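You operate a simulated robot arm through the tools that you are given. There is no shell and no other tool. Be economical: measure what you need, move in short steps, check, and stop when the job is done.

You are at the controls of a simulated two-armed robot. One attempt, no reset.

Task
Pick up the scoop from the top of the narrow table with one hand, pass it to the other hand and put it on the shelf of the narrow table.

It is judged by the outcome, as a careful person would: the job done as asked, and still so three seconds after it is handed in. It fails if anything else is knocked over, pushed out of place, dropped, spilled or broken.

Robot
Two 7-joint arms with two-finger parallel grippers on one trunk, on a base that drives. Base frame: it is fixed to the floor where the robot stands at the start and does not move with it; the origin is under the middle of the robot, x ahead of it, y to its left, z up. Units: cm, rad, N and s.
The left shoulder is at the start at [11, 16.9, 142.4], the right one opposite. With the tool pointing down near the work surface each hand reaches from about 44 to 74 cm from the robot's upright axis, wherever it stands, measured 20 degrees to its own side. Places, roughly: shelf of the narrow table [50, 10, 30]. Payload 1.57 kg a hand.
Tool frame (each hand has its own): the origin (TCP) lies between the finger pads and is the grasp point; the fingertips stand 3 cm ahead of it; z points along the fingers, y is the line along which they close. The gripper opens to 8 cm. The fingers are 1.7 cm wide and 1.2 cm thick; the gripper's body (4 by 8.2 cm) begins 8 cm behind the TCP.
Orientation is told as [roll, pitch, yaw] about the base's x, y, z axes, in that order, counted from this pose: with the fingers straight down and closing along the base's y, the tool's x points along the base's -x, its y along +y and its z along -z.

Tools
- The arms move only by the tool move_arm. It takes "left_series", "right_series" or both (then of equal length, played together; a hand with none holds still); each is a list of rows, each a list of 6 numbers: the shift along the tool's x, y, z in cm, then the turn, a rotation vector about the tool's x, y, z in rad. In form: [[dx, dy, dz, rx, ry, rz], ...]. A call has 1 to 10 rows; each row is the pose to reach, as a shift and turn from the pose commanded when the call began, along the tool's axes at that moment. "left_fingers" and "right_fingers" are, for a hand that has rows, the closure in counts, from 0 (fully open) to 255 (shut), set as the call begins (left out, the last holds). Rows are played at 5 a second. More than 5 cm and 0.15 rad between two rows, or a gripper value outside its range, and nothing of the call is played. Where a pose cannot be reached the arm comes as near as it can. A force on the tool above 40 N (or 10 N above the force at the start of the call, whichever is more), or a blocked arm, ends the call early, and 0.2 s more pass. The fingers move at their own pace (about 7.2 cm/s each) and stop on an object; they squeeze with about 31 N. The grip force told is the motor's: it shows also when the fingers shut on nothing. Time passes only in rows, and 0.2 s behind the last, so rows that repeat a pose let the fingers close. It gives the time, the measured TCP pose, the force on the tool (base axes), the opening and the grip force at its end, in the units of the frame above (readings bear some noise), with the torque about the TCP (base axes, N m) and any sound that the robot's microphone picked up, and new pictures: "pictures" is both (left out), scene, wrist or none (wrist: the cameras of the hands that moved).
- Cameras (640 x 400 px; columns grow to the right, rows downward): "scene" is now at [14.57, 1.22, 159.39]; the picture's right is [0.17, -0.99, 0.00], its down [-0.85, -0.15, -0.50] and it looks along [0.49, 0.08, -0.87] (base axes); focal length 270 px, centre (320, 200). "left" rides on the left gripper at [7.2, 0.7, -12.2] in its tool frame; the picture's right is [-0.09, 1.00, 0.00], its down [-0.84, -0.08, -0.54] and it looks along [-0.54, -0.05, 0.84] (tool axes); focal length 238 px, centre (320, 200). "right" rides on the right gripper at [7.2, -0.7, -12.2] in its tool frame; the picture's right is [0.09, 1.00, 0.00], its down [-0.84, 0.08, -0.54] and it looks along [-0.54, 0.05, 0.84] (tool axes); focal length 238 px, centre (320, 200). There is no depth. A picture from a camera that has moved, and an enlarged one, comes with that camera's place and axes in the base frame and with its lens.
- slide_trunk(by): slides the trunk up (or, below 0, down) by that many cm; the arms and the scene camera ride with it, the base frame stays. It gives what a move gives, with no picture.
- base_move(legs): drives the robot by 1 to 6 legs, each [ahead, left, turn to the left] in cm, cm and rad, along the robot's own axes; the way and the turn of a leg run together, so that a leg with both is an arc; at most 150 cm and 3.142 rad a leg. The arms and the cameras ride along, it lands a little off, and it stops where it bumps. It gives what a move gives, and a new picture of the scene camera.
- head_to(pan, tilt): turns the head with the scene camera to pan (to the left, within 1.501 rad either way) and tilt (down, from -0.506 to 1.204), counted from straight ahead of the robot. It gives what a move gives, and a new picture of the scene camera.
- zoom(camera, box): a new picture of the part [left, top, right, bottom] of that camera's present view, enlarged. No time passes.
- finish_job(): hands the job in; it is judged then, once.

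Go step by step. Nothing tells you exact positions but the pictures and the camera data: compare them with the known pose of the tool, close in by small moves and look again before you grip or let go. The budget is 120 turns and 260 pictures, counting those below and the enlarged ones. Unless the task says otherwise, let go and move clear before handing in, and close with one line.

The tools are called after ">>>" by a JSON object that holds its "api" and its "payload". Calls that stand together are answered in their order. move_arm: Moves the arms, as the interface text tells. Its arguments: {"type":"object","properties":{"left_series":{"type":"array"},"left_fingers":{"type":"number"},"right_series":{"type":"array"},"right_fingers":{"type":"number"},"pictures":{"type":"string","enum":["both","scene","wrist","none"]}},"required":[]} The other tools are called the same way: slide_trunk (by) slides the trunk up or down; base_move (legs) drives the base; head_to (pan, tilt) turns the head that bears the scene camera; zoom (camera, box) takes an enlarged picture of a part of a camera's view; finish_job () hands the job in.

At the start:

```text
time: 0.0
left_ee_pos: [61.82, 38.08, 116.48]
left_tool_rot: [0.002, 0.0, -0.002]
left_force: [0.1, -0.1, -0.4]
left_torque: [-0.01, -0.03, -0.01]
left_grip_width: 8.02
left_grasp_force: 0.1
right_ee_pos: [70.02, -18.14, 106.04]
right_tool_rot: [0.0, 0.0, 0.0]
right_force: [0.5, -0.5, -0.2]
right_torque: [-0.01, 0.0, 0.02]
right_grip_width: 7.98
right_grasp_force: 0.1
trunk travel left (down, up): [-73.8, 15.2]
robot x, y, heading: [-0.1, 0.07, -0.002]
head pan, tilt: [0.169, 1.045]
```

scene: 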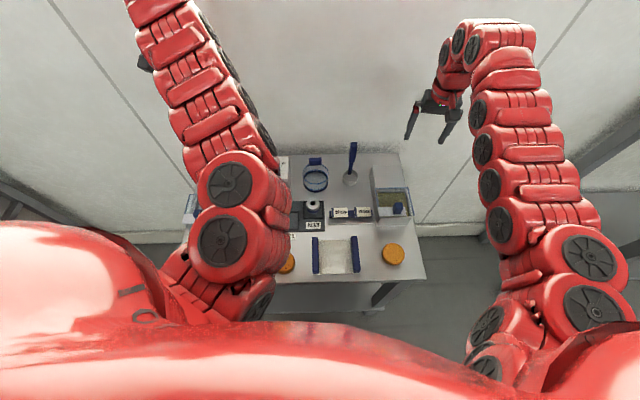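
right: 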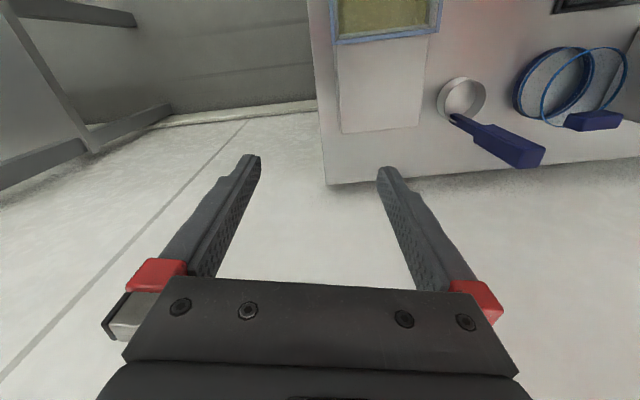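
left: 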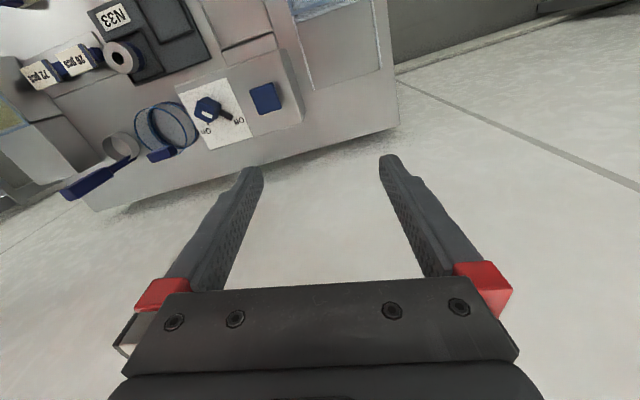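

I see a narrow table ahead with a scoop (blue handle, small round cup) near its far edge. I'll enlarge the view first.

>>> {"api": "zoom", "payload": {"camera": "scene", "box": [260, 130, 440, 310]}}

>>> {"api": "zoom", "payload": {"camera": "right", "box": [320, 0, 640, 200]}}

>>> {"api": "zoom", "payload": {"camera": "left", "box": [0, 0, 400, 230]}}

```text
2.22 times, centred on (350, 220) of scene
camera zoom: at [14.57, 1.22, 159.39], right [0.17, -0.99, 0.0], down [-0.85, -0.15, -0.5], along [0.49, 0.08, -0.87], focal length 601 px, centre (253, 156)
```

zoom: 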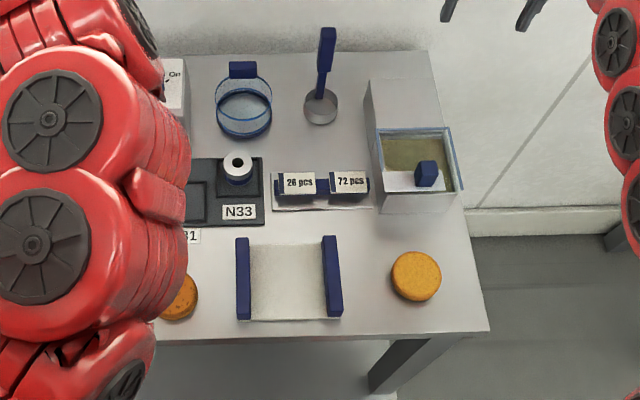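

```text
2.00 times, centred on (480, 100) of right
camera zoom: at [62.94, -18.92, 118.13], right [-0.09, 1.0, 0.0], down [0.84, 0.08, 0.54], along [0.54, 0.05, -0.84], focal length 477 px, centre (0, 400)
```

zoom: 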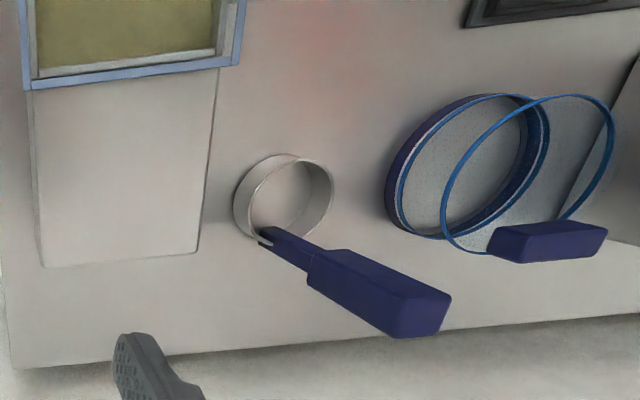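

```text
1.60 times, centred on (200, 115) of left
camera zoom: at [54.62, 38.63, 128.62], right [0.09, 1.0, 0.0], down [0.84, -0.08, 0.54], along [0.54, -0.05, -0.84], focal length 381 px, centre (512, 336)
```

zoom: 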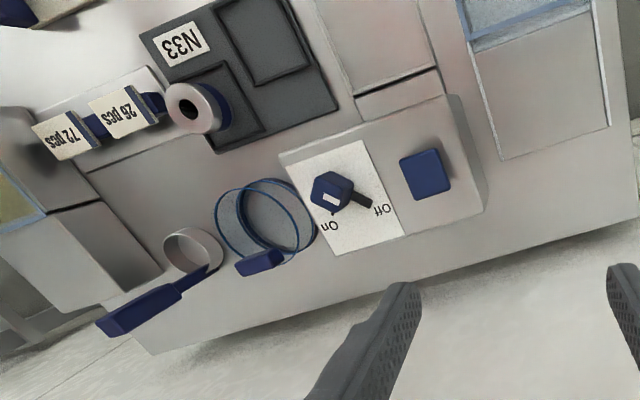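

The scoop stands on its cup near [66.5, -0.4, 85], with the handle rising and leaning outward to about [69.4, 0.4, 98.8]. I'll bring the open right hand over the handle, staying above it, and look again.

>>> {"api": "move_arm", "payload": {"right_series": [[0.2, 4.6, -1, 0, 0, 0], [0.4, 9.2, -1.5, 0, 0, 0], [0.6, 13.8, -1.5, 0, 0, 0], [0.7, 18.4, -1.5, 0, 0, 0], [0.7, 18.4, -1.5, 0, 0, 0]], "right_fingers": 0}}

```text
time: 1.2
left_ee_pos: [61.77, 37.89, 116.57]
left_tool_rot: [0.001, 0.0, -0.002]
left_force: [0.1, -0.4, 0.3]
left_torque: [-0.01, 0.0, -0.02]
left_grip_width: 8.03
left_grasp_force: 0.0
right_ee_pos: [69.49, 0.23, 107.61]
right_tool_rot: [0.003, 0.0, 0.0]
right_force: [-0.2, 0.0, 0.6]
right_torque: [-0.01, 0.05, 0.02]
right_grip_width: 8.01
right_grasp_force: 0.0
trunk travel left (down, up): [-73.8, 15.2]
robot x, y, heading: [0.03, 0.24, 0.005]
head pan, tilt: [0.169, 1.045]
camera scene: at [14.58, 1.05, 159.39], right [0.17, -0.99, 0.0], down [-0.85, -0.14, -0.5], along [0.49, 0.09, -0.86], focal length 270 px, centre (320, 200)
camera right: at [62.28, -0.61, 119.55], right [-0.09, 1.0, 0.0], down [0.84, 0.08, 0.54], along [0.54, 0.05, -0.84], focal length 238 px, centre (320, 200)
```

scene: 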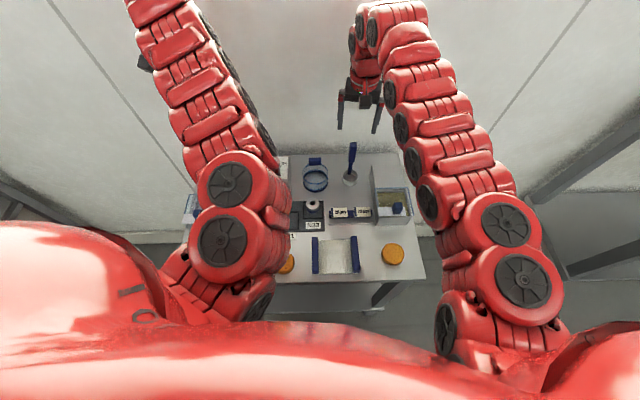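
right: 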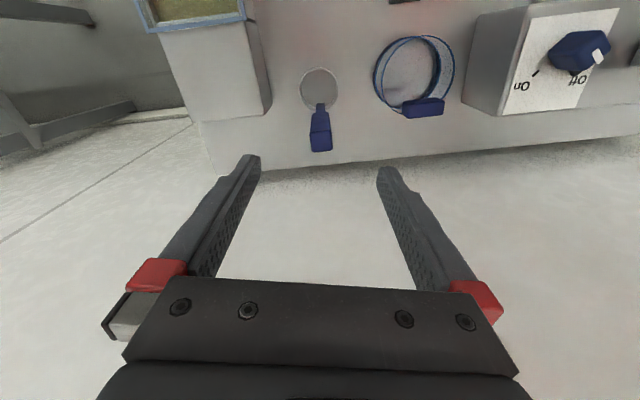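

The handle top projects to about [69.6, 0.2, 98.8], directly beneath the open fingers. I'll lower partway and check.

>>> {"api": "move_arm", "payload": {"right_series": [[0.1, 0, 3, 0, 0, 0], [0.1, 0, 6, 0, 0, 0], [0.1, 0, 6, 0, 0, 0]]}}

>>> {"api": "zoom", "payload": {"camera": "scene", "box": [300, 90, 440, 200]}}

```text
time: 2.0
left_ee_pos: [61.75, 38.08, 116.63]
left_tool_rot: [-0.002, 0.0, -0.002]
left_force: [0.4, 0.6, 0.3]
left_torque: [0.05, -0.02, 0.0]
left_grip_width: 8.01
left_grasp_force: 0.2
right_ee_pos: [69.18, 0.22, 101.5]
right_tool_rot: [0.001, -0.001, 0.0]
right_force: [0.0, -0.6, -0.5]
right_torque: [0.01, -0.03, 0.03]
right_grip_width: 7.99
right_grasp_force: 0.0
trunk travel left (down, up): [-73.8, 15.2]
robot x, y, heading: [-0.01, 0.37, -0.001]
head pan, tilt: [0.169, 1.045]
camera scene: at [14.53, 1.26, 159.4], right [0.17, -0.99, 0.0], down [-0.85, -0.15, -0.5], along [0.49, 0.08, -0.86], focal length 270 px, centre (320, 200)
camera right: at [62.01, -0.48, 113.59], right [-0.09, 1.0, 0.0], down [0.84, 0.08, 0.54], along [0.54, 0.05, -0.84], focal length 238 px, centre (320, 200)
```

scene: 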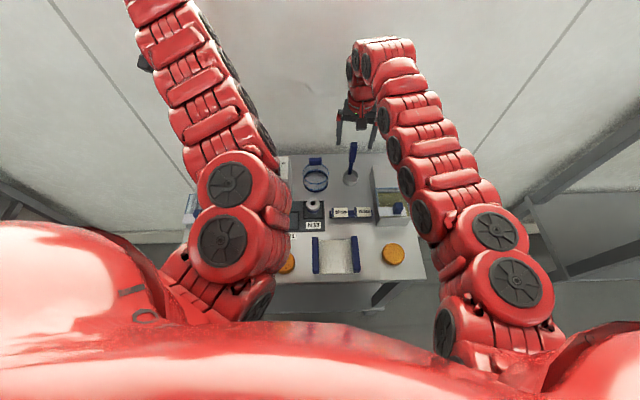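
right: 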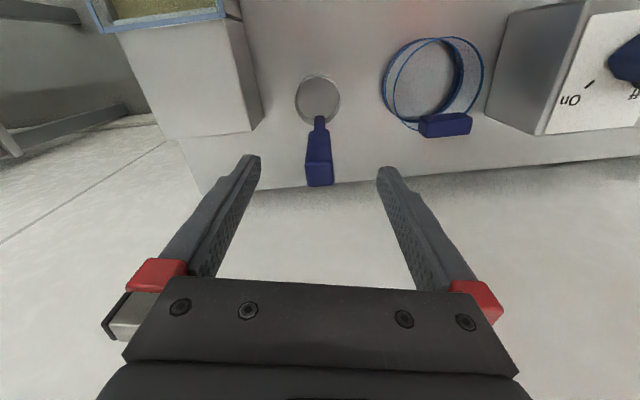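

```text
3.64 times, centred on (370, 145) of scene
camera zoom: at [14.53, 1.26, 159.4], right [0.17, -0.99, 0.0], down [-0.85, -0.15, -0.5], along [0.49, 0.08, -0.86], focal length 983 px, centre (138, 400)
```

zoom: 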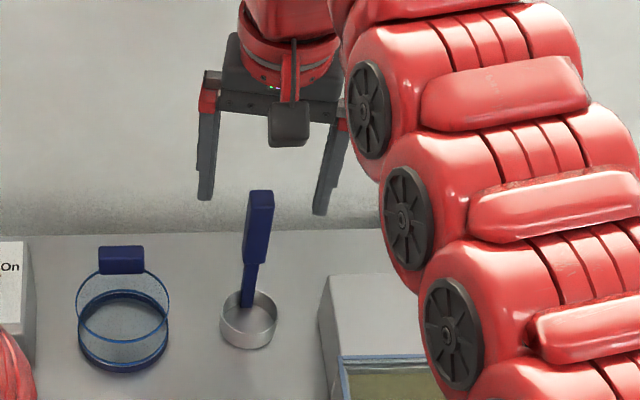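

The handle is centred between the fingers. Lowering to about z = 97 and closing next.

>>> {"api": "move_arm", "payload": {"right_series": [[-0.2, 0, 2.5, 0, 0, 0], [-0.2, 0, 4.6, 0, 0, 0], [-0.2, 0, 4.6, 0, 0, 0]]}}

>>> {"api": "zoom", "payload": {"camera": "scene", "box": [300, 90, 440, 200]}}

```text
time: 2.8
left_ee_pos: [61.81, 38.03, 116.65]
left_tool_rot: [0.001, -0.002, -0.002]
left_force: [0.1, -0.5, -0.3]
left_torque: [0.01, 0.0, 0.0]
left_grip_width: 8.0
left_grasp_force: 0.1
right_ee_pos: [69.51, 0.22, 97.11]
right_tool_rot: [-0.001, 0.0, 0.001]
right_force: [0.2, 0.5, 0.5]
right_torque: [-0.03, 0.01, 0.0]
right_grip_width: 8.01
right_grasp_force: 0.1
trunk travel left (down, up): [-73.8, 15.2]
robot x, y, heading: [-0.12, 0.27, -0.003]
head pan, tilt: [0.169, 1.045]
camera scene: at [14.55, 1.2, 159.4], right [0.17, -0.99, 0.0], down [-0.85, -0.14, -0.5], along [0.49, 0.08, -0.86], focal length 270 px, centre (320, 200)
camera right: at [62.33, -0.54, 109.07], right [-0.09, 1.0, 0.0], down [0.84, 0.08, 0.54], along [0.54, 0.05, -0.84], focal length 238 px, centre (320, 200)
```

scene: 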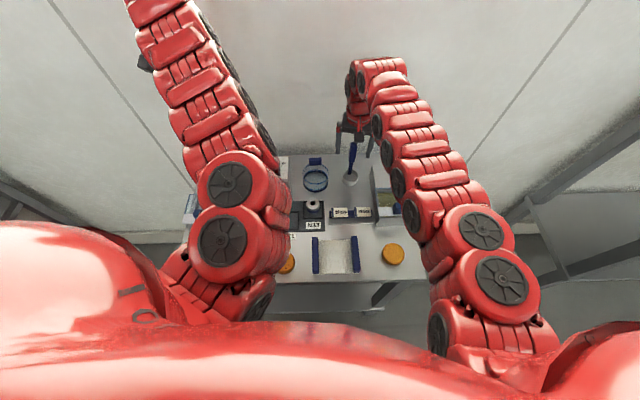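
right: 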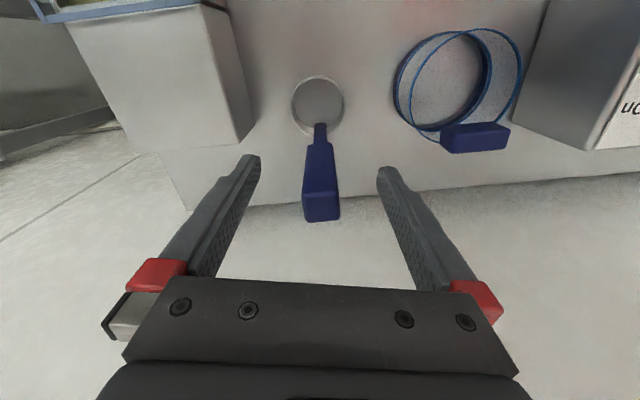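

```text
3.64 times, centred on (370, 145) of scene
camera zoom: at [14.55, 1.2, 159.4], right [0.17, -0.99, 0.0], down [-0.85, -0.14, -0.5], along [0.49, 0.08, -0.86], focal length 983 px, centre (138, 400)
```

zoom: 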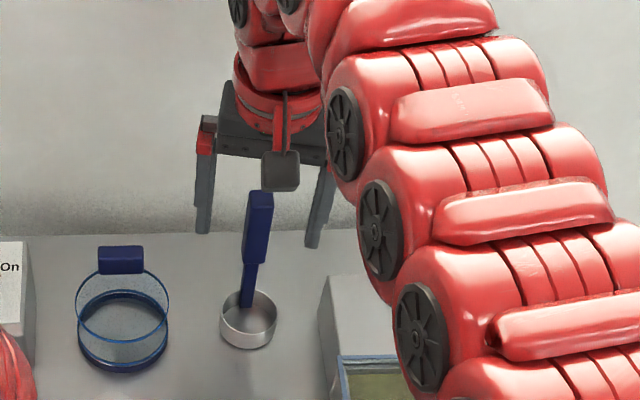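

The handle is between the pads with its top just above the TCP. Closing now.

>>> {"api": "move_arm", "payload": {"right_series": [[0.2, 0, 0, 0, 0, 0], [0.2, 0, 0, 0, 0, 0], [0.2, 0, 0, 0, 0, 0], [0.2, 0, 0, 0, 0, 0], [0.2, 0, 0, 0, 0, 0]], "right_fingers": 255, "pictures": "wrist"}}

```text
time: 4.0
left_ee_pos: [61.71, 38.01, 116.5]
left_tool_rot: [0.001, 0.001, -0.001]
left_force: [0.2, 0.0, -0.8]
left_torque: [0.0, -0.02, 0.0]
left_grip_width: 8.01
left_grasp_force: 0.0
right_ee_pos: [69.21, 0.22, 96.96]
right_tool_rot: [0.0, 0.002, 0.001]
right_force: [0.7, -1.3, 0.1]
right_torque: [-0.09, -0.15, -0.01]
right_grip_width: 1.97
right_grasp_force: 30.8
trunk travel left (down, up): [-73.8, 15.2]
robot x, y, heading: [-0.01, 0.16, -0.004]
head pan, tilt: [0.169, 1.045]
camera right: at [62.14, -0.54, 109.06], right [-0.09, 1.0, 0.0], down [0.84, 0.08, 0.54], along [0.54, 0.05, -0.84], focal length 238 px, centre (320, 200)
```

right: 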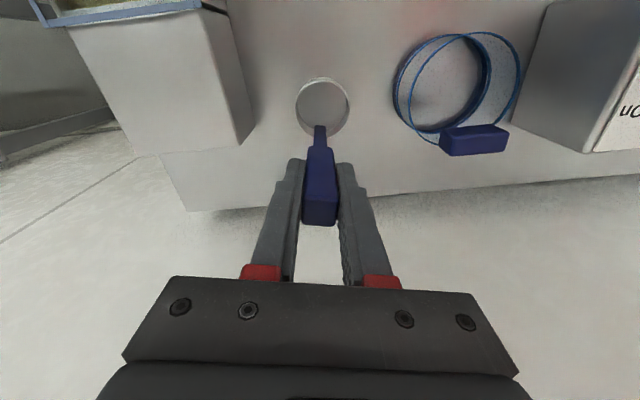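

The grip holds at 2 cm width. I'll lift straight up, then bring it a little toward the robot.

>>> {"api": "move_arm", "payload": {"right_series": [[0, 0, -3, 0, 0, 0], [0, 0, -7, 0, 0, 0], [0, 0, -11, 0, 0, 0], [0, 0, -15, 0, 0, 0], [2, 0, -19, 0, 0, 0], [5, 0, -22, 0, 0, 0], [9, 0, -22, 0, 0, 0], [9, 0, -22, 0, 0, 0]]}}

>>> {"api": "zoom", "payload": {"camera": "scene", "box": [260, 60, 440, 200]}}

```text
time: 5.8
left_ee_pos: [61.9, 38.08, 116.5]
left_tool_rot: [-0.002, 0.001, -0.001]
left_force: [0.2, -0.6, -0.8]
left_torque: [-0.02, -0.01, -0.01]
left_grip_width: 7.99
left_grasp_force: 0.0
right_ee_pos: [61.32, 0.57, 116.67]
right_tool_rot: [-0.002, -0.001, -0.001]
right_force: [0.3, 0.0, -1.9]
right_torque: [0.01, -0.03, -0.02]
right_grip_width: 1.96
right_grasp_force: 30.8
right hand out of reach, approached as far as the arm can: row 6, 7, 8
trunk travel left (down, up): [-73.8, 15.2]
robot x, y, heading: [-0.13, 0.16, 0.001]
head pan, tilt: [0.169, 1.045]
camera scene: at [14.61, 1.28, 159.39], right [0.17, -0.99, 0.0], down [-0.85, -0.15, -0.5], along [0.49, 0.08, -0.87], focal length 270 px, centre (320, 200)
camera right: at [54.1, -0.22, 128.68], right [-0.09, 1.0, 0.0], down [0.84, 0.08, 0.54], along [0.54, 0.05, -0.84], focal length 238 px, centre (320, 200)
```

scene: 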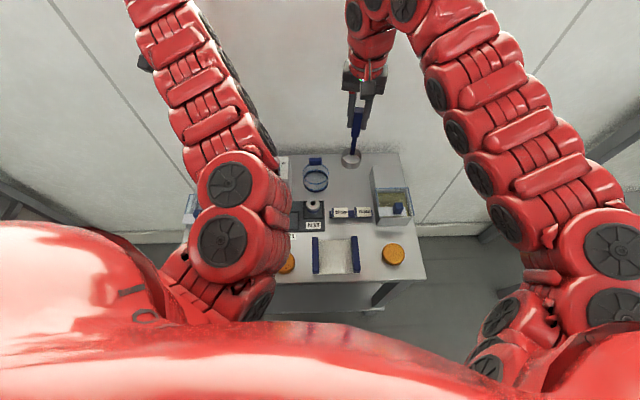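
right: 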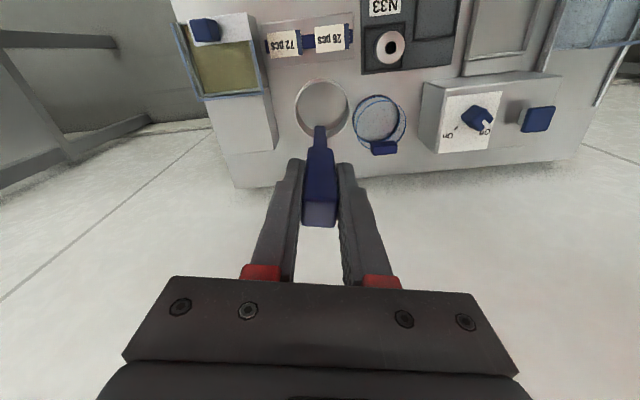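

```text
2.86 times, centred on (350, 130) of scene
camera zoom: at [14.61, 1.28, 159.39], right [0.17, -0.99, 0.0], down [-0.85, -0.15, -0.5], along [0.49, 0.08, -0.87], focal length 773 px, centre (234, 400)
```

zoom: 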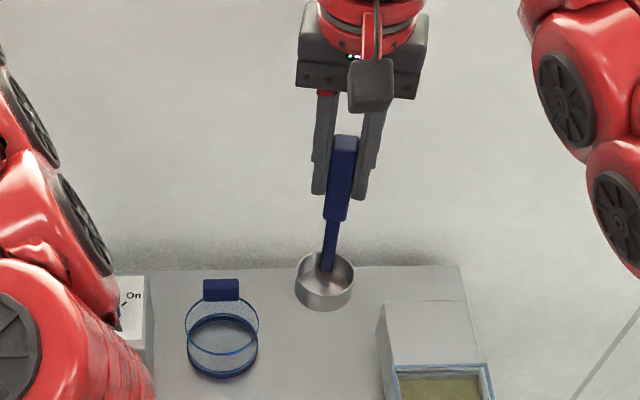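

The scoop hangs firmly in the right hand. I'll turn the left hand to come in from the left, pointing toward -y and slightly down, to grip the lower handle.

>>> {"api": "move_arm", "payload": {"left_series": [[0.1, -1.2, -0.4, 0.0648, -0.0648, 0.1124], [0.2, -2.4, -0.8, 0.1296, -0.1296, 0.2248], [0.3, -3.6, -1.2, 0.1944, -0.1944, 0.3372], [0.4, -4.8, -1.6, 0.2592, -0.2592, 0.4496], [0.5, -6, -2, 0.324, -0.324, 0.562], [0.6, -7.2, -2.4, 0.3888, -0.3888, 0.6744], [0.7, -8.4, -2.8, 0.4536, -0.4536, 0.7868], [0.8, -9.6, -3.2, 0.5184, -0.5184, 0.8992], [0.9, -10.8, -3.6, 0.5832, -0.5832, 1.0116], [1, -12, -4, 0.648, -0.648, 1.124]], "left_fingers": 0}}

```text
time: 8.0
left_ee_pos: [64.74, 25.31, 115.14]
left_tool_rot: [-0.208, -0.847, -1.112]
left_force: [0.1, -0.3, 0.0]
left_torque: [0.03, 0.02, -0.03]
left_grip_width: 8.01
left_grasp_force: 0.0
left hand out of reach, approached as far as the arm can: row 2, 3, 4, 5, 6, 7, 8, 9, 10
right_ee_pos: [61.34, 0.43, 116.57]
right_tool_rot: [0.002, -0.001, 0.0]
right_force: [0.5, 0.3, -2.0]
right_torque: [-0.02, -0.02, 0.03]
right_grip_width: 1.96
right_grasp_force: 30.9
trunk travel left (down, up): [-73.8, 15.2]
robot x, y, heading: [-0.18, -0.16, -0.003]
head pan, tilt: [0.169, 1.045]
camera scene: at [14.62, 1.2, 159.39], right [0.17, -0.99, 0.0], down [-0.85, -0.15, -0.5], along [0.49, 0.08, -0.87], focal length 270 px, centre (320, 200)
camera left: at [61.64, 38.85, 117.41], right [0.97, 0.24, -0.07], down [0.1, -0.11, 0.99], along [0.23, -0.96, -0.13], focal length 238 px, centre (320, 200)
```

scene: 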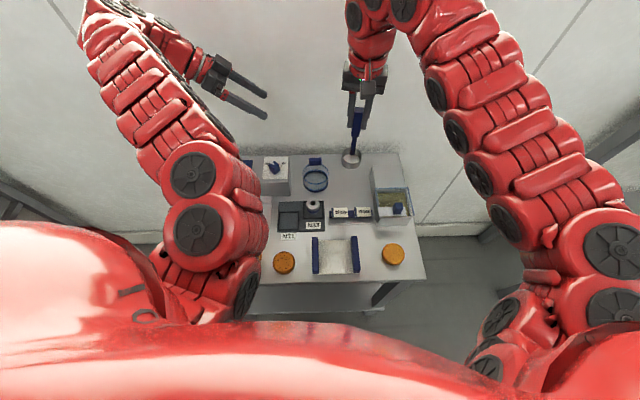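
left: 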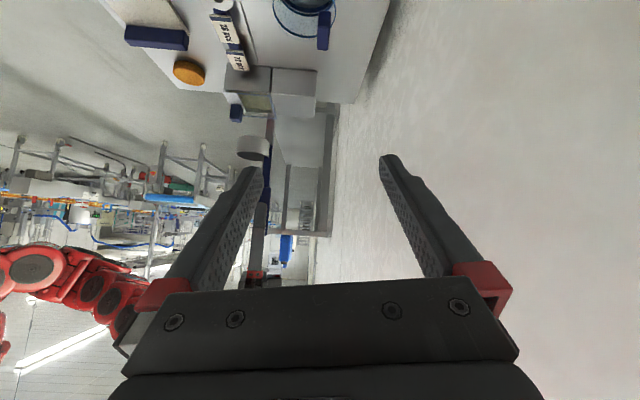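

The left arm is limited when folded this high, so I'll raise the trunk. Then both hands can work lower relative to the shoulders.

>>> {"api": "slide_trunk", "payload": {"by": 13}}

```text
time: 9.6
left_ee_pos: [64.73, 25.3, 128.1]
left_tool_rot: [-0.211, -0.846, -1.111]
left_force: [0.0, -0.2, 0.2]
left_torque: [0.0, -0.01, 0.0]
left_grip_width: 7.99
left_grasp_force: 0.0
right_ee_pos: [61.19, 0.51, 129.7]
right_tool_rot: [0.0, -0.001, -0.001]
right_force: [-0.9, 1.2, -1.2]
right_torque: [0.03, 0.0, -0.02]
right_grip_width: 1.95
right_grasp_force: 31.0
trunk travel left (down, up): [-86.8, 2.2]
robot x, y, heading: [0.07, 0.02, -0.0]
head pan, tilt: [0.169, 1.045]
```

Both arms rode up. Now I'll lower the right hand with the scoop to about [65, 0.5, 117] and bring the left to a pre-grasp 20 cm away while finishing its turn.

>>> {"api": "move_arm", "payload": {"right_series": [[-1, 0, 3.3, 0, 0, 0], [-2, 0, 6.6, 0, 0, 0], [-3, 0, 9.8, 0, 0, 0], [-4, 0, 13, 0, 0, 0], [-4, 0, 13, 0, 0, 0]], "left_series": [[0.15, -0.35, 2.5, 0.042, -0.042, 0.072], [0.3, -0.75, 5, 0.084, -0.084, 0.145], [0.45, -1.1, 7.5, 0.125, -0.125, 0.217], [0.63, -1.49, 10.07, 0.167, -0.167, 0.289], [0.63, -1.49, 10.07, 0.167, -0.167, 0.289]]}}

```text
time: 10.8
left_ee_pos: [64.43, 17.72, 121.28]
left_tool_rot: [0.002, -1.047, -1.574]
left_force: [0.0, 0.0, 0.4]
left_torque: [0.03, 0.03, 0.02]
left_grip_width: 8.02
left_grasp_force: 0.0
right_ee_pos: [65.2, 0.43, 116.67]
right_tool_rot: [0.001, 0.0, 0.0]
right_force: [0.4, 0.8, -1.7]
right_torque: [-0.03, -0.01, 0.01]
right_grip_width: 1.94
right_grasp_force: 31.4
trunk travel left (down, up): [-86.8, 2.2]
robot x, y, heading: [-0.03, 0.12, -0.002]
head pan, tilt: [0.169, 1.045]
camera scene: at [14.52, 1.21, 172.41], right [0.17, -0.99, 0.0], down [-0.85, -0.14, -0.5], along [0.49, 0.08, -0.86], focal length 270 px, centre (320, 200)
camera right: at [57.99, -0.26, 128.69], right [-0.09, 1.0, 0.0], down [0.84, 0.08, 0.54], along [0.54, 0.05, -0.84], focal length 238 px, centre (320, 200)
camera left: at [65.16, 31.75, 121.13], right [1.0, -0.05, 0.08], down [-0.08, 0.05, 1.0], along [-0.05, -1.0, 0.05], focal length 238 px, centre (320, 200)
```

scene: 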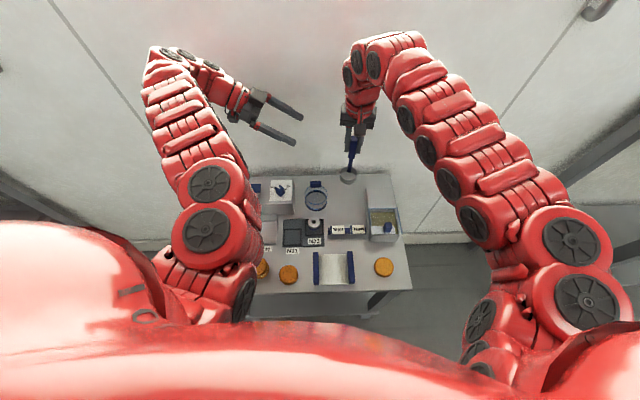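
right: 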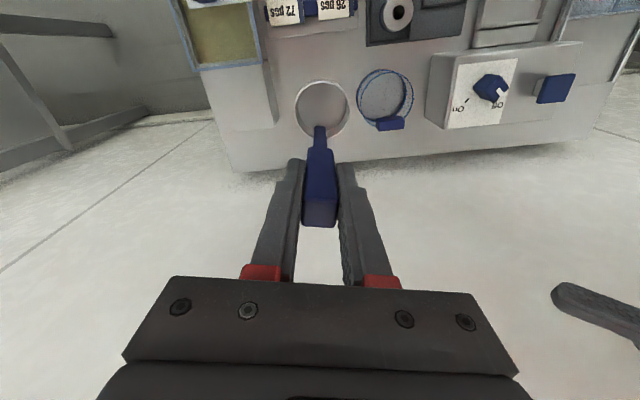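
left: 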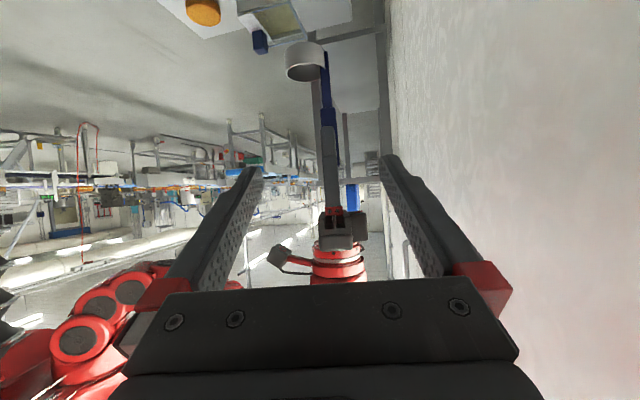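

Excellent, everything landed where intended. I'll enlarge the left view to measure the handle's free section (this picture is upside down: image down is base up).

>>> {"api": "zoom", "payload": {"camera": "left", "box": [240, 30, 420, 260]}}

```text
1.74 times, centred on (330, 145) of left
camera zoom: at [65.16, 31.75, 121.13], right [1.0, -0.05, 0.08], down [-0.08, 0.05, 1.0], along [-0.05, -1.0, 0.05], focal length 414 px, centre (303, 296)
```

zoom: 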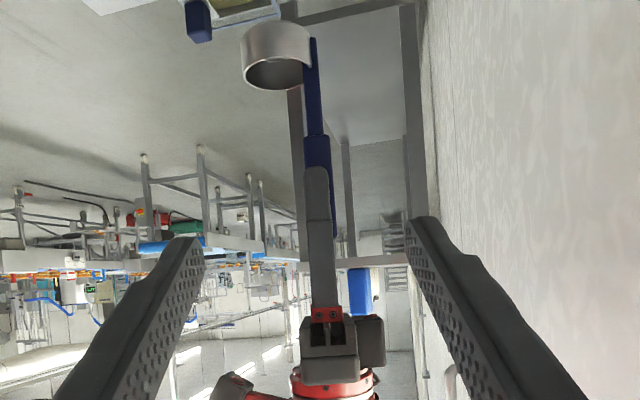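

The handle is near vertical at x ≈ 65.2, its free thick part spanning z ≈ 110.5–113.5. I'll flatten the left hand to 15° tilt and move in to 8 cm short of the handle.

>>> {"api": "move_arm", "payload": {"left_series": [[0.4, 0.2, 3, 0, -0.07, 0], [0.85, 0.4, 6, 0, -0.14, 0], [1.3, 0.6, 9, 0, -0.2, 0], [1.7, 0.77, 12.06, 0, -0.262, 0], [1.7, 0.77, 12.06, 0, -0.262, 0]]}}

>>> {"api": "zoom", "payload": {"camera": "left", "box": [220, 0, 420, 260]}}

>>> {"api": "zoom", "payload": {"camera": "scene", "box": [220, 50, 440, 220]}}

```text
time: 12.0
left_ee_pos: [65.22, 8.02, 113.74]
left_tool_rot: [0.001, -1.309, -1.573]
left_force: [0.4, 0.6, 0.4]
left_torque: [0.02, -0.03, -0.02]
left_grip_width: 8.0
left_grasp_force: 0.1
right_ee_pos: [65.0, 0.44, 116.6]
right_tool_rot: [0.002, -0.001, 0.0]
right_force: [-0.3, 0.3, -1.4]
right_torque: [-0.01, -0.01, 0.01]
right_grip_width: 1.97
right_grasp_force: 30.9
trunk travel left (down, up): [-86.8, 2.2]
robot x, y, heading: [-0.01, -0.13, -0.0]
head pan, tilt: [0.169, 1.045]
camera scene: at [14.53, 1.22, 172.4], right [0.17, -0.99, 0.0], down [-0.85, -0.14, -0.5], along [0.49, 0.08, -0.86], focal length 270 px, centre (320, 200)
camera left: at [66.02, 21.68, 109.88], right [1.0, -0.03, 0.09], down [-0.08, 0.31, 0.95], along [-0.05, -0.95, 0.3], focal length 238 px, centre (320, 200)
```

scene: 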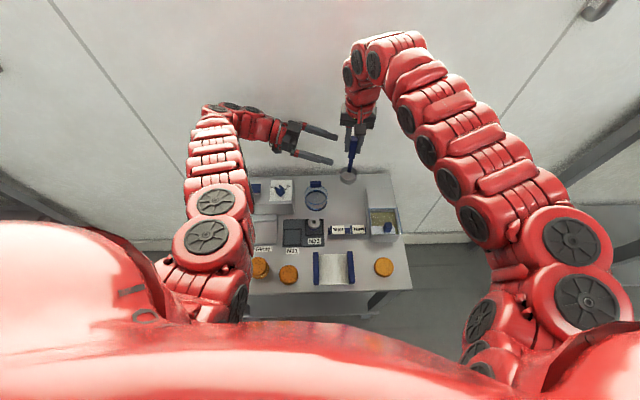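
left: 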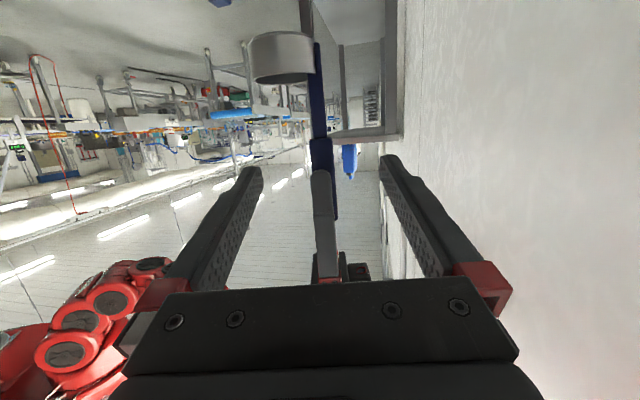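

```text
1.54 times, centred on (320, 130) of left
camera zoom: at [66.02, 21.68, 109.88], right [1.0, -0.03, 0.09], down [-0.08, 0.31, 0.95], along [-0.05, -0.95, 0.3], focal length 367 px, centre (320, 308)
```

zoom: 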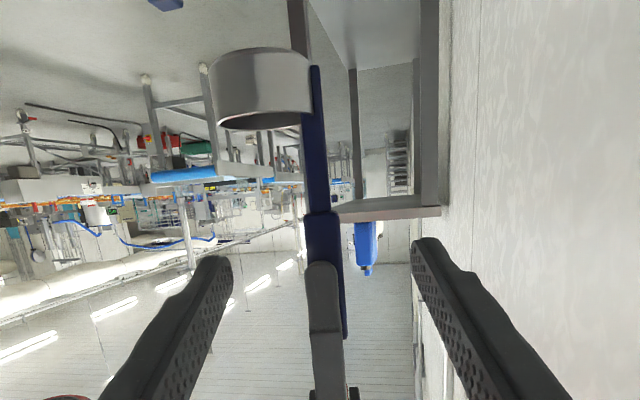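

```text
2.35 times, centred on (330, 135) of scene
camera zoom: at [14.53, 1.22, 172.4], right [0.17, -0.99, 0.0], down [-0.85, -0.14, -0.5], along [0.49, 0.08, -0.86], focal length 636 px, centre (296, 353)
```

zoom: 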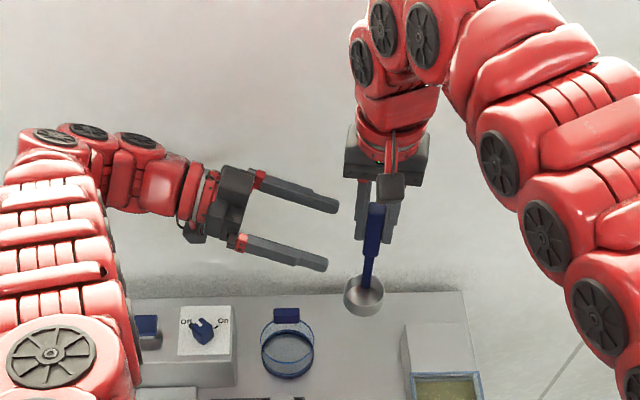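

Aligned: only a straight advance of about 8 cm along the left tool's z remains. The pads should land at z ≈ 111.7, between the thick part's lower end (111.0) and the right fingertips (113.5).

>>> {"api": "move_arm", "payload": {"left_series": [[0, 0, 2.5, 0, 0, 0], [0, 0, 5, 0, 0, 0], [0, 0, 7, 0, 0, 0], [0, 0, 8, 0, 0, 0], [0, 0, 8, 0, 0, 0]], "pictures": "wrist"}}

>>> {"api": "zoom", "payload": {"camera": "scene", "box": [300, 90, 420, 200]}}

>>> {"api": "zoom", "payload": {"camera": "right", "box": [220, 70, 440, 270]}}

```text
time: 13.2
left_ee_pos: [65.2, 0.5, 111.77]
left_tool_rot: [0.001, -1.308, -1.574]
left_force: [-0.4, 0.0, -0.3]
left_torque: [-0.02, 0.0, 0.0]
left_grip_width: 7.99
left_grasp_force: 0.1
right_ee_pos: [65.05, 0.48, 116.65]
right_tool_rot: [0.001, -0.002, 0.0]
right_force: [-0.7, -1.0, -1.3]
right_torque: [0.01, -0.05, 0.03]
right_grip_width: 1.99
right_grasp_force: 30.7
trunk travel left (down, up): [-86.8, 2.2]
robot x, y, heading: [0.08, 0.15, -0.002]
head pan, tilt: [0.169, 1.045]
camera left: at [66.03, 14.04, 107.85], right [1.0, -0.03, 0.09], down [-0.08, 0.31, 0.95], along [-0.05, -0.95, 0.3], focal length 238 px, centre (320, 200)
```

left: 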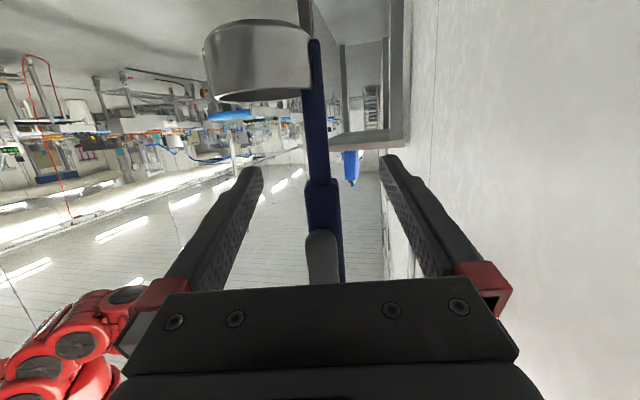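

```text
3.64 times, centred on (360, 145) of scene
camera zoom: at [14.57, 1.25, 172.39], right [0.17, -0.99, 0.0], down [-0.85, -0.15, -0.5], along [0.49, 0.08, -0.87], focal length 983 px, centre (174, 400)
```

zoom: 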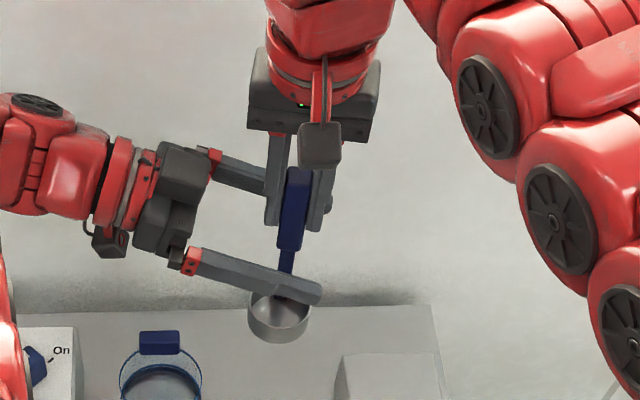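

```text
2.00 times, centred on (330, 170) of right
camera zoom: at [58.03, -0.24, 128.69], right [-0.09, 1.0, 0.0], down [0.84, 0.08, 0.54], along [0.54, 0.05, -0.84], focal length 477 px, centre (300, 260)
```

zoom: 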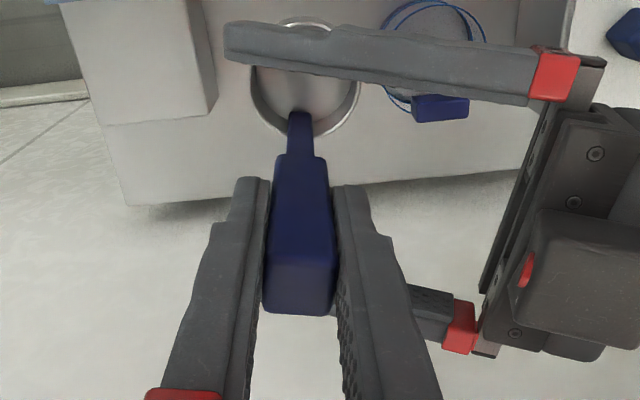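

The left pads straddle the handle at the right height, clear of the right fingertips. Closing the left gripper.

>>> {"api": "move_arm", "payload": {"left_series": [[0, 0, 0, 0, 0, 0], [0, 0, 0, 0, 0, 0], [0, 0, 0, 0, 0, 0], [0, 0, 0, 0, 0, 0], [0, 0, 0, 0, 0, 0], [0, 0, 0, 0, 0, 0]], "left_fingers": 255, "pictures": "wrist"}}

>>> {"api": "zoom", "payload": {"camera": "right", "box": [220, 70, 440, 270]}}

```text
time: 14.6
left_ee_pos: [65.42, 0.6, 111.75]
left_tool_rot: [-0.002, -1.308, -1.572]
left_force: [15.0, -0.4, -4.0]
left_torque: [0.01, 0.23, 0.03]
left_grip_width: 1.95
left_grasp_force: 31.0
right_ee_pos: [65.22, 0.59, 116.6]
right_tool_rot: [0.001, 0.001, 0.001]
right_force: [-14.5, 0.1, 5.4]
right_torque: [0.02, 0.49, -0.02]
right_grip_width: 1.95
right_grasp_force: 31.0
trunk travel left (down, up): [-86.8, 2.2]
robot x, y, heading: [0.11, 0.42, 0.002]
head pan, tilt: [0.169, 1.045]
camera left: at [66.06, 14.07, 107.84], right [1.0, -0.02, 0.09], down [-0.08, 0.3, 0.95], along [-0.05, -0.95, 0.3], focal length 238 px, centre (320, 200)
```

left: 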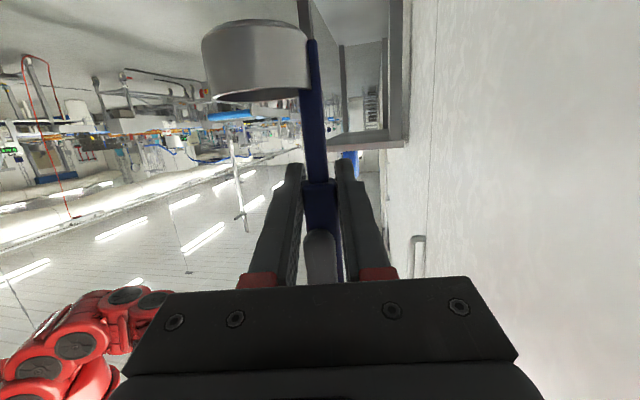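

```text
2.00 times, centred on (330, 170) of right
camera zoom: at [58.0, -0.24, 128.67], right [-0.09, 1.0, 0.0], down [0.84, 0.08, 0.54], along [0.54, 0.05, -0.84], focal length 477 px, centre (300, 260)
```

zoom: 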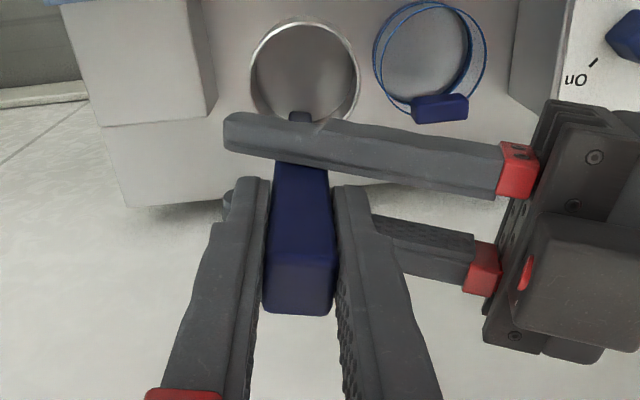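

The left holds the handle with 31 N. Now open the right fingers moderately and watch the left reading.

>>> {"api": "move_arm", "payload": {"right_series": [[0, 0, 0, 0, 0, 0], [0, 0, 0, 0, 0, 0], [0, 0, 0, 0, 0, 0]], "right_fingers": 110, "pictures": "wrist"}}

>>> {"api": "zoom", "payload": {"camera": "scene", "box": [300, 90, 420, 200]}}

```text
time: 15.4
left_ee_pos: [65.33, 0.52, 111.7]
left_tool_rot: [-0.001, -1.307, -1.571]
left_force: [0.1, -1.1, 0.1]
left_torque: [0.0, -0.07, 0.01]
left_grip_width: 1.97
left_grasp_force: 30.6
right_ee_pos: [65.17, 0.57, 116.7]
right_tool_rot: [0.001, 0.001, -0.001]
right_force: [-0.7, 0.0, -0.1]
right_torque: [0.01, 0.02, -0.01]
right_grip_width: 4.55
right_grasp_force: 0.0
trunk travel left (down, up): [-86.8, 2.2]
robot x, y, heading: [-0.01, -0.01, -0.001]
head pan, tilt: [0.169, 1.045]
camera right: at [58.05, -0.27, 128.68], right [-0.09, 1.0, 0.0], down [0.84, 0.08, 0.54], along [0.54, 0.05, -0.84], focal length 238 px, centre (320, 200)
```

right: 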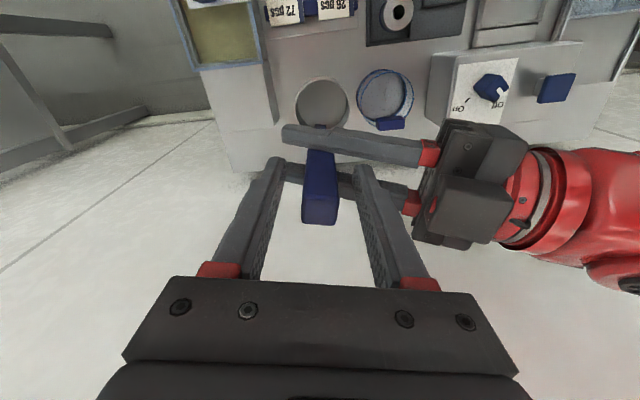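

```text
3.64 times, centred on (360, 145) of scene
camera zoom: at [14.59, 1.22, 172.39], right [0.17, -0.99, 0.0], down [-0.85, -0.14, -0.5], along [0.49, 0.08, -0.87], focal length 983 px, centre (174, 400)
```

zoom: 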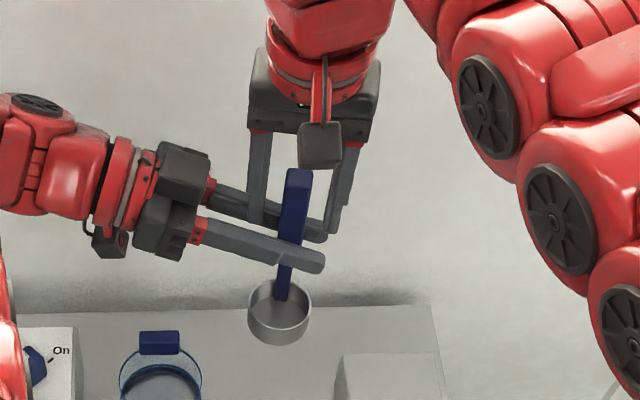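

The scoop is now held by the left alone. I'll raise the right hand clear and move it off to the right.

>>> {"api": "move_arm", "payload": {"right_series": [[0, 0, -3, 0, 0, 0], [0, 0, -6, 0, 0, 0], [0, -3, -8, 0, 0, 0], [0, -8, -8, 0, 0, 0], [0, -13, -8, 0, 0, 0], [0, -18, -8, 0, 0, 0], [0, -23, -8, 0, 0, 0], [0, -23, -8, 0, 0, 0]], "pictures": "scene"}}

```text
time: 17.2
left_ee_pos: [65.28, 0.51, 111.6]
left_tool_rot: [-0.003, -1.309, -1.57]
left_force: [0.1, 0.5, -0.4]
left_torque: [0.01, 0.02, 0.0]
left_grip_width: 1.99
left_grasp_force: 31.1
right_ee_pos: [65.3, -22.31, 124.63]
right_tool_rot: [0.0, -0.001, 0.0]
right_force: [-0.1, 0.0, -0.6]
right_torque: [-0.04, -0.01, 0.02]
right_grip_width: 4.58
right_grasp_force: 0.0
trunk travel left (down, up): [-86.8, 2.2]
robot x, y, heading: [0.14, 0.06, 0.0]
head pan, tilt: [0.169, 1.045]
camera scene: at [14.61, 1.35, 172.39], right [0.17, -0.99, 0.0], down [-0.85, -0.15, -0.5], along [0.49, 0.08, -0.87], focal length 270 px, centre (320, 200)
```

scene: 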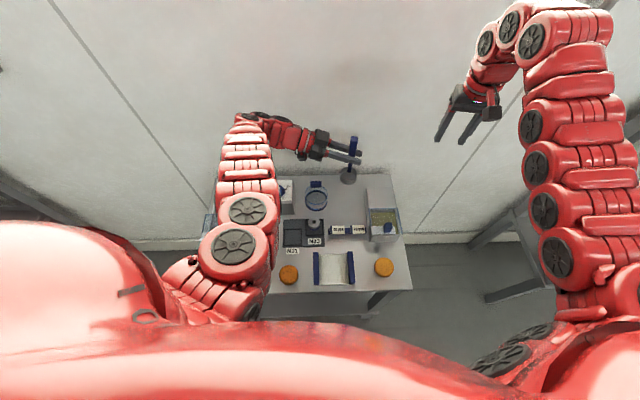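

The right hand is clear. The scoop's bottom (~102) is well above the table items, so I'll back the robot off straight in two legs and look.

>>> {"api": "head_to", "payload": {"pan": 1.5, "tilt": 0.5}}

>>> {"api": "head_to", "payload": {"pan": -1.5, "tilt": 0.5}}

>>> {"api": "base_move", "payload": {"legs": [[-30, 0, 0]]}}

```text
time: 18.7
left_ee_pos: [65.26, 0.51, 111.79]
left_tool_rot: [-0.002, -1.307, -1.57]
left_force: [0.1, -0.1, 1.6]
left_torque: [-0.01, -0.03, 0.0]
left_grip_width: 1.95
left_grasp_force: 31.3
right_ee_pos: [65.18, -22.28, 124.65]
right_tool_rot: [0.002, -0.001, 0.0]
right_force: [-0.1, 0.6, 0.7]
right_torque: [0.03, -0.01, 0.07]
right_grip_width: 4.58
right_grasp_force: 0.0
trunk travel left (down, up): [-86.8, 2.2]
robot x, y, heading: [0.11, 0.13, -0.003]
head pan, tilt: [1.499, 0.499]
camera scene: at [8.67, 9.15, 176.81], right [1.0, -0.07, 0.0], down [-0.03, -0.48, -0.88], along [0.06, 0.88, -0.48], focal length 270 px, centre (320, 200)
```

scene: 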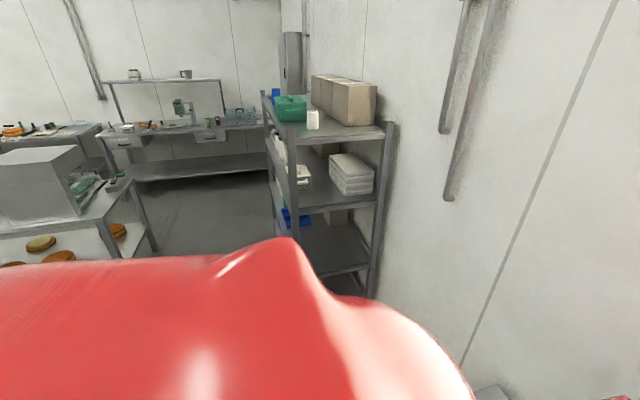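

```text
time: 21.3
left_ee_pos: [65.38, 0.4, 111.75]
left_tool_rot: [-0.003, -1.307, -1.572]
left_force: [0.2, -0.7, 1.2]
left_torque: [-0.02, -0.02, 0.01]
left_grip_width: 1.96
left_grasp_force: 30.6
right_ee_pos: [65.31, -22.33, 124.74]
right_tool_rot: [0.002, 0.0, 0.0]
right_force: [0.0, -0.8, 0.0]
right_torque: [0.01, 0.03, 0.02]
right_grip_width: 4.55
right_grasp_force: 0.0
trunk travel left (down, up): [-86.8, 2.2]
robot x, y, heading: [-0.27, 0.25, 0.002]
head pan, tilt: [-1.499, 0.499]
camera scene: at [8.66, -8.98, 176.81], right [-1.0, -0.07, 0.0], down [-0.03, 0.48, -0.88], along [0.06, -0.88, -0.48], focal length 270 px, centre (320, 200)
```

scene: 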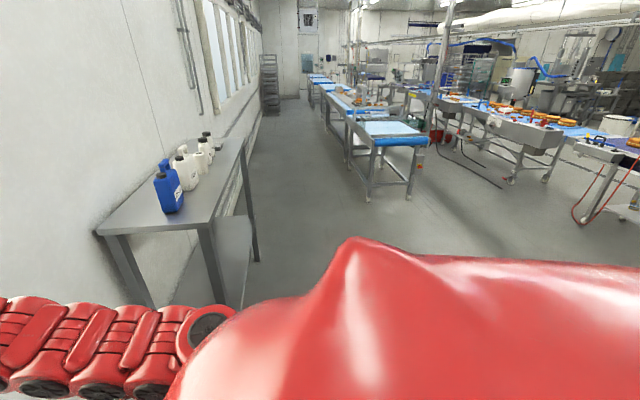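

```text
time: 23.3
left_ee_pos: [35.65, 0.49, 111.65]
left_tool_rot: [-0.007, -1.307, -1.564]
left_force: [0.2, -0.1, -0.2]
left_torque: [0.0, -0.02, -0.05]
left_grip_width: 1.95
left_grasp_force: 31.0
right_ee_pos: [35.67, -22.28, 124.55]
right_tool_rot: [0.001, 0.0, 0.001]
right_force: [0.8, -0.7, 1.2]
right_torque: [0.0, 0.0, -0.02]
right_grip_width: 4.57
right_grasp_force: 0.1
trunk travel left (down, up): [-86.8, 2.2]
robot x, y, heading: [-29.8, -0.07, -0.002]
head pan, tilt: [-1.499, 0.499]
camera scene: at [-20.88, -8.98, 176.8], right [-1.0, -0.07, 0.0], down [-0.04, 0.48, -0.88], along [0.06, -0.88, -0.48], focal length 270 px, centre (320, 200)
```

scene: 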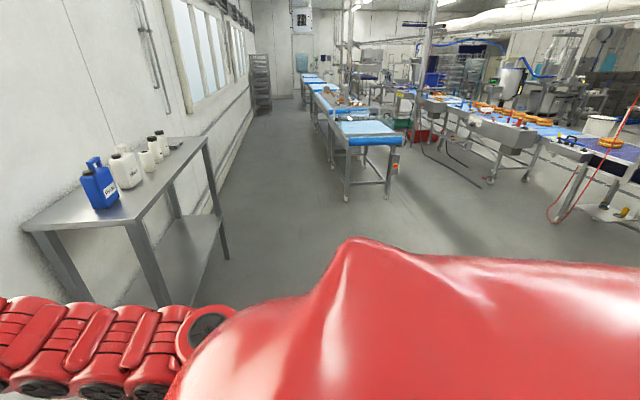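

The aisle behind looks free. I'll back off another 35 cm and turn the head forward to see the table and its shelf.

>>> {"api": "base_move", "payload": {"legs": [[-35, 0, 0]]}}

>>> {"api": "head_to", "payload": {"pan": 0, "tilt": 0.75}}

```text
time: 25.6
left_ee_pos: [0.9, 0.35, 111.6]
left_tool_rot: [-0.005, -1.308, -1.566]
left_force: [-0.4, 0.0, -0.5]
left_torque: [-0.03, 0.0, -0.04]
left_grip_width: 1.96
left_grasp_force: 31.3
right_ee_pos: [0.94, -22.36, 124.59]
right_tool_rot: [0.003, 0.001, 0.001]
right_force: [0.5, -1.2, 0.1]
right_torque: [0.02, 0.02, 0.01]
right_grip_width: 4.53
right_grasp_force: 0.1
trunk travel left (down, up): [-86.8, 2.2]
robot x, y, heading: [-64.52, -0.27, -0.003]
head pan, tilt: [-1.499, 0.499]
camera scene: at [-55.7, -9.01, 176.8], right [-1.0, -0.07, 0.0], down [-0.04, 0.48, -0.88], along [0.06, -0.88, -0.48], focal length 270 px, centre (320, 200)
```

scene: 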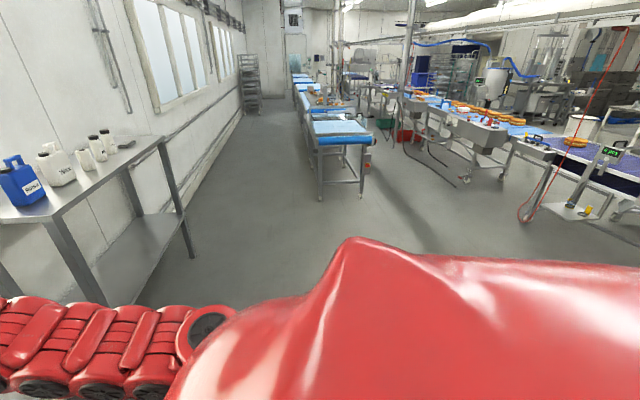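

```text
time: 27.2
left_ee_pos: [0.77, 0.53, 111.61]
left_tool_rot: [-0.003, -1.305, -1.571]
left_force: [-0.7, -1.2, 0.4]
left_torque: [0.02, -0.02, -0.01]
left_grip_width: 1.96
left_grasp_force: 30.7
right_ee_pos: [0.77, -22.34, 124.56]
right_tool_rot: [0.002, -0.001, 0.0]
right_force: [-0.4, 0.6, -0.6]
right_torque: [0.01, 0.0, -0.03]
right_grip_width: 4.55
right_grasp_force: 0.1
trunk travel left (down, up): [-86.8, 2.2]
robot x, y, heading: [-64.57, 0.27, 0.0]
head pan, tilt: [0.0, 0.75]
camera scene: at [-48.2, 0.06, 174.61], right [0.0, -1.0, 0.0], down [-0.68, 0.0, -0.73], along [0.73, 0.0, -0.68], focal length 270 px, centre (320, 200)
```

scene: 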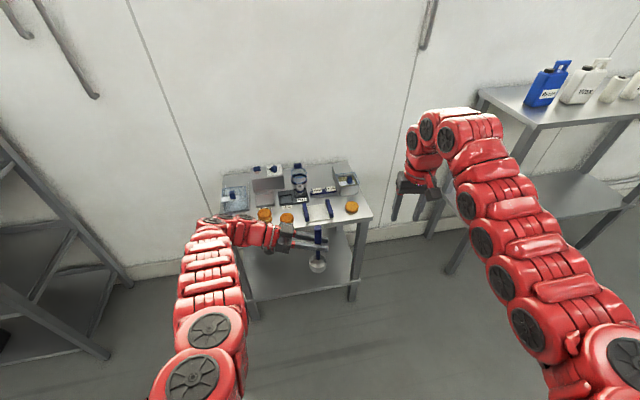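

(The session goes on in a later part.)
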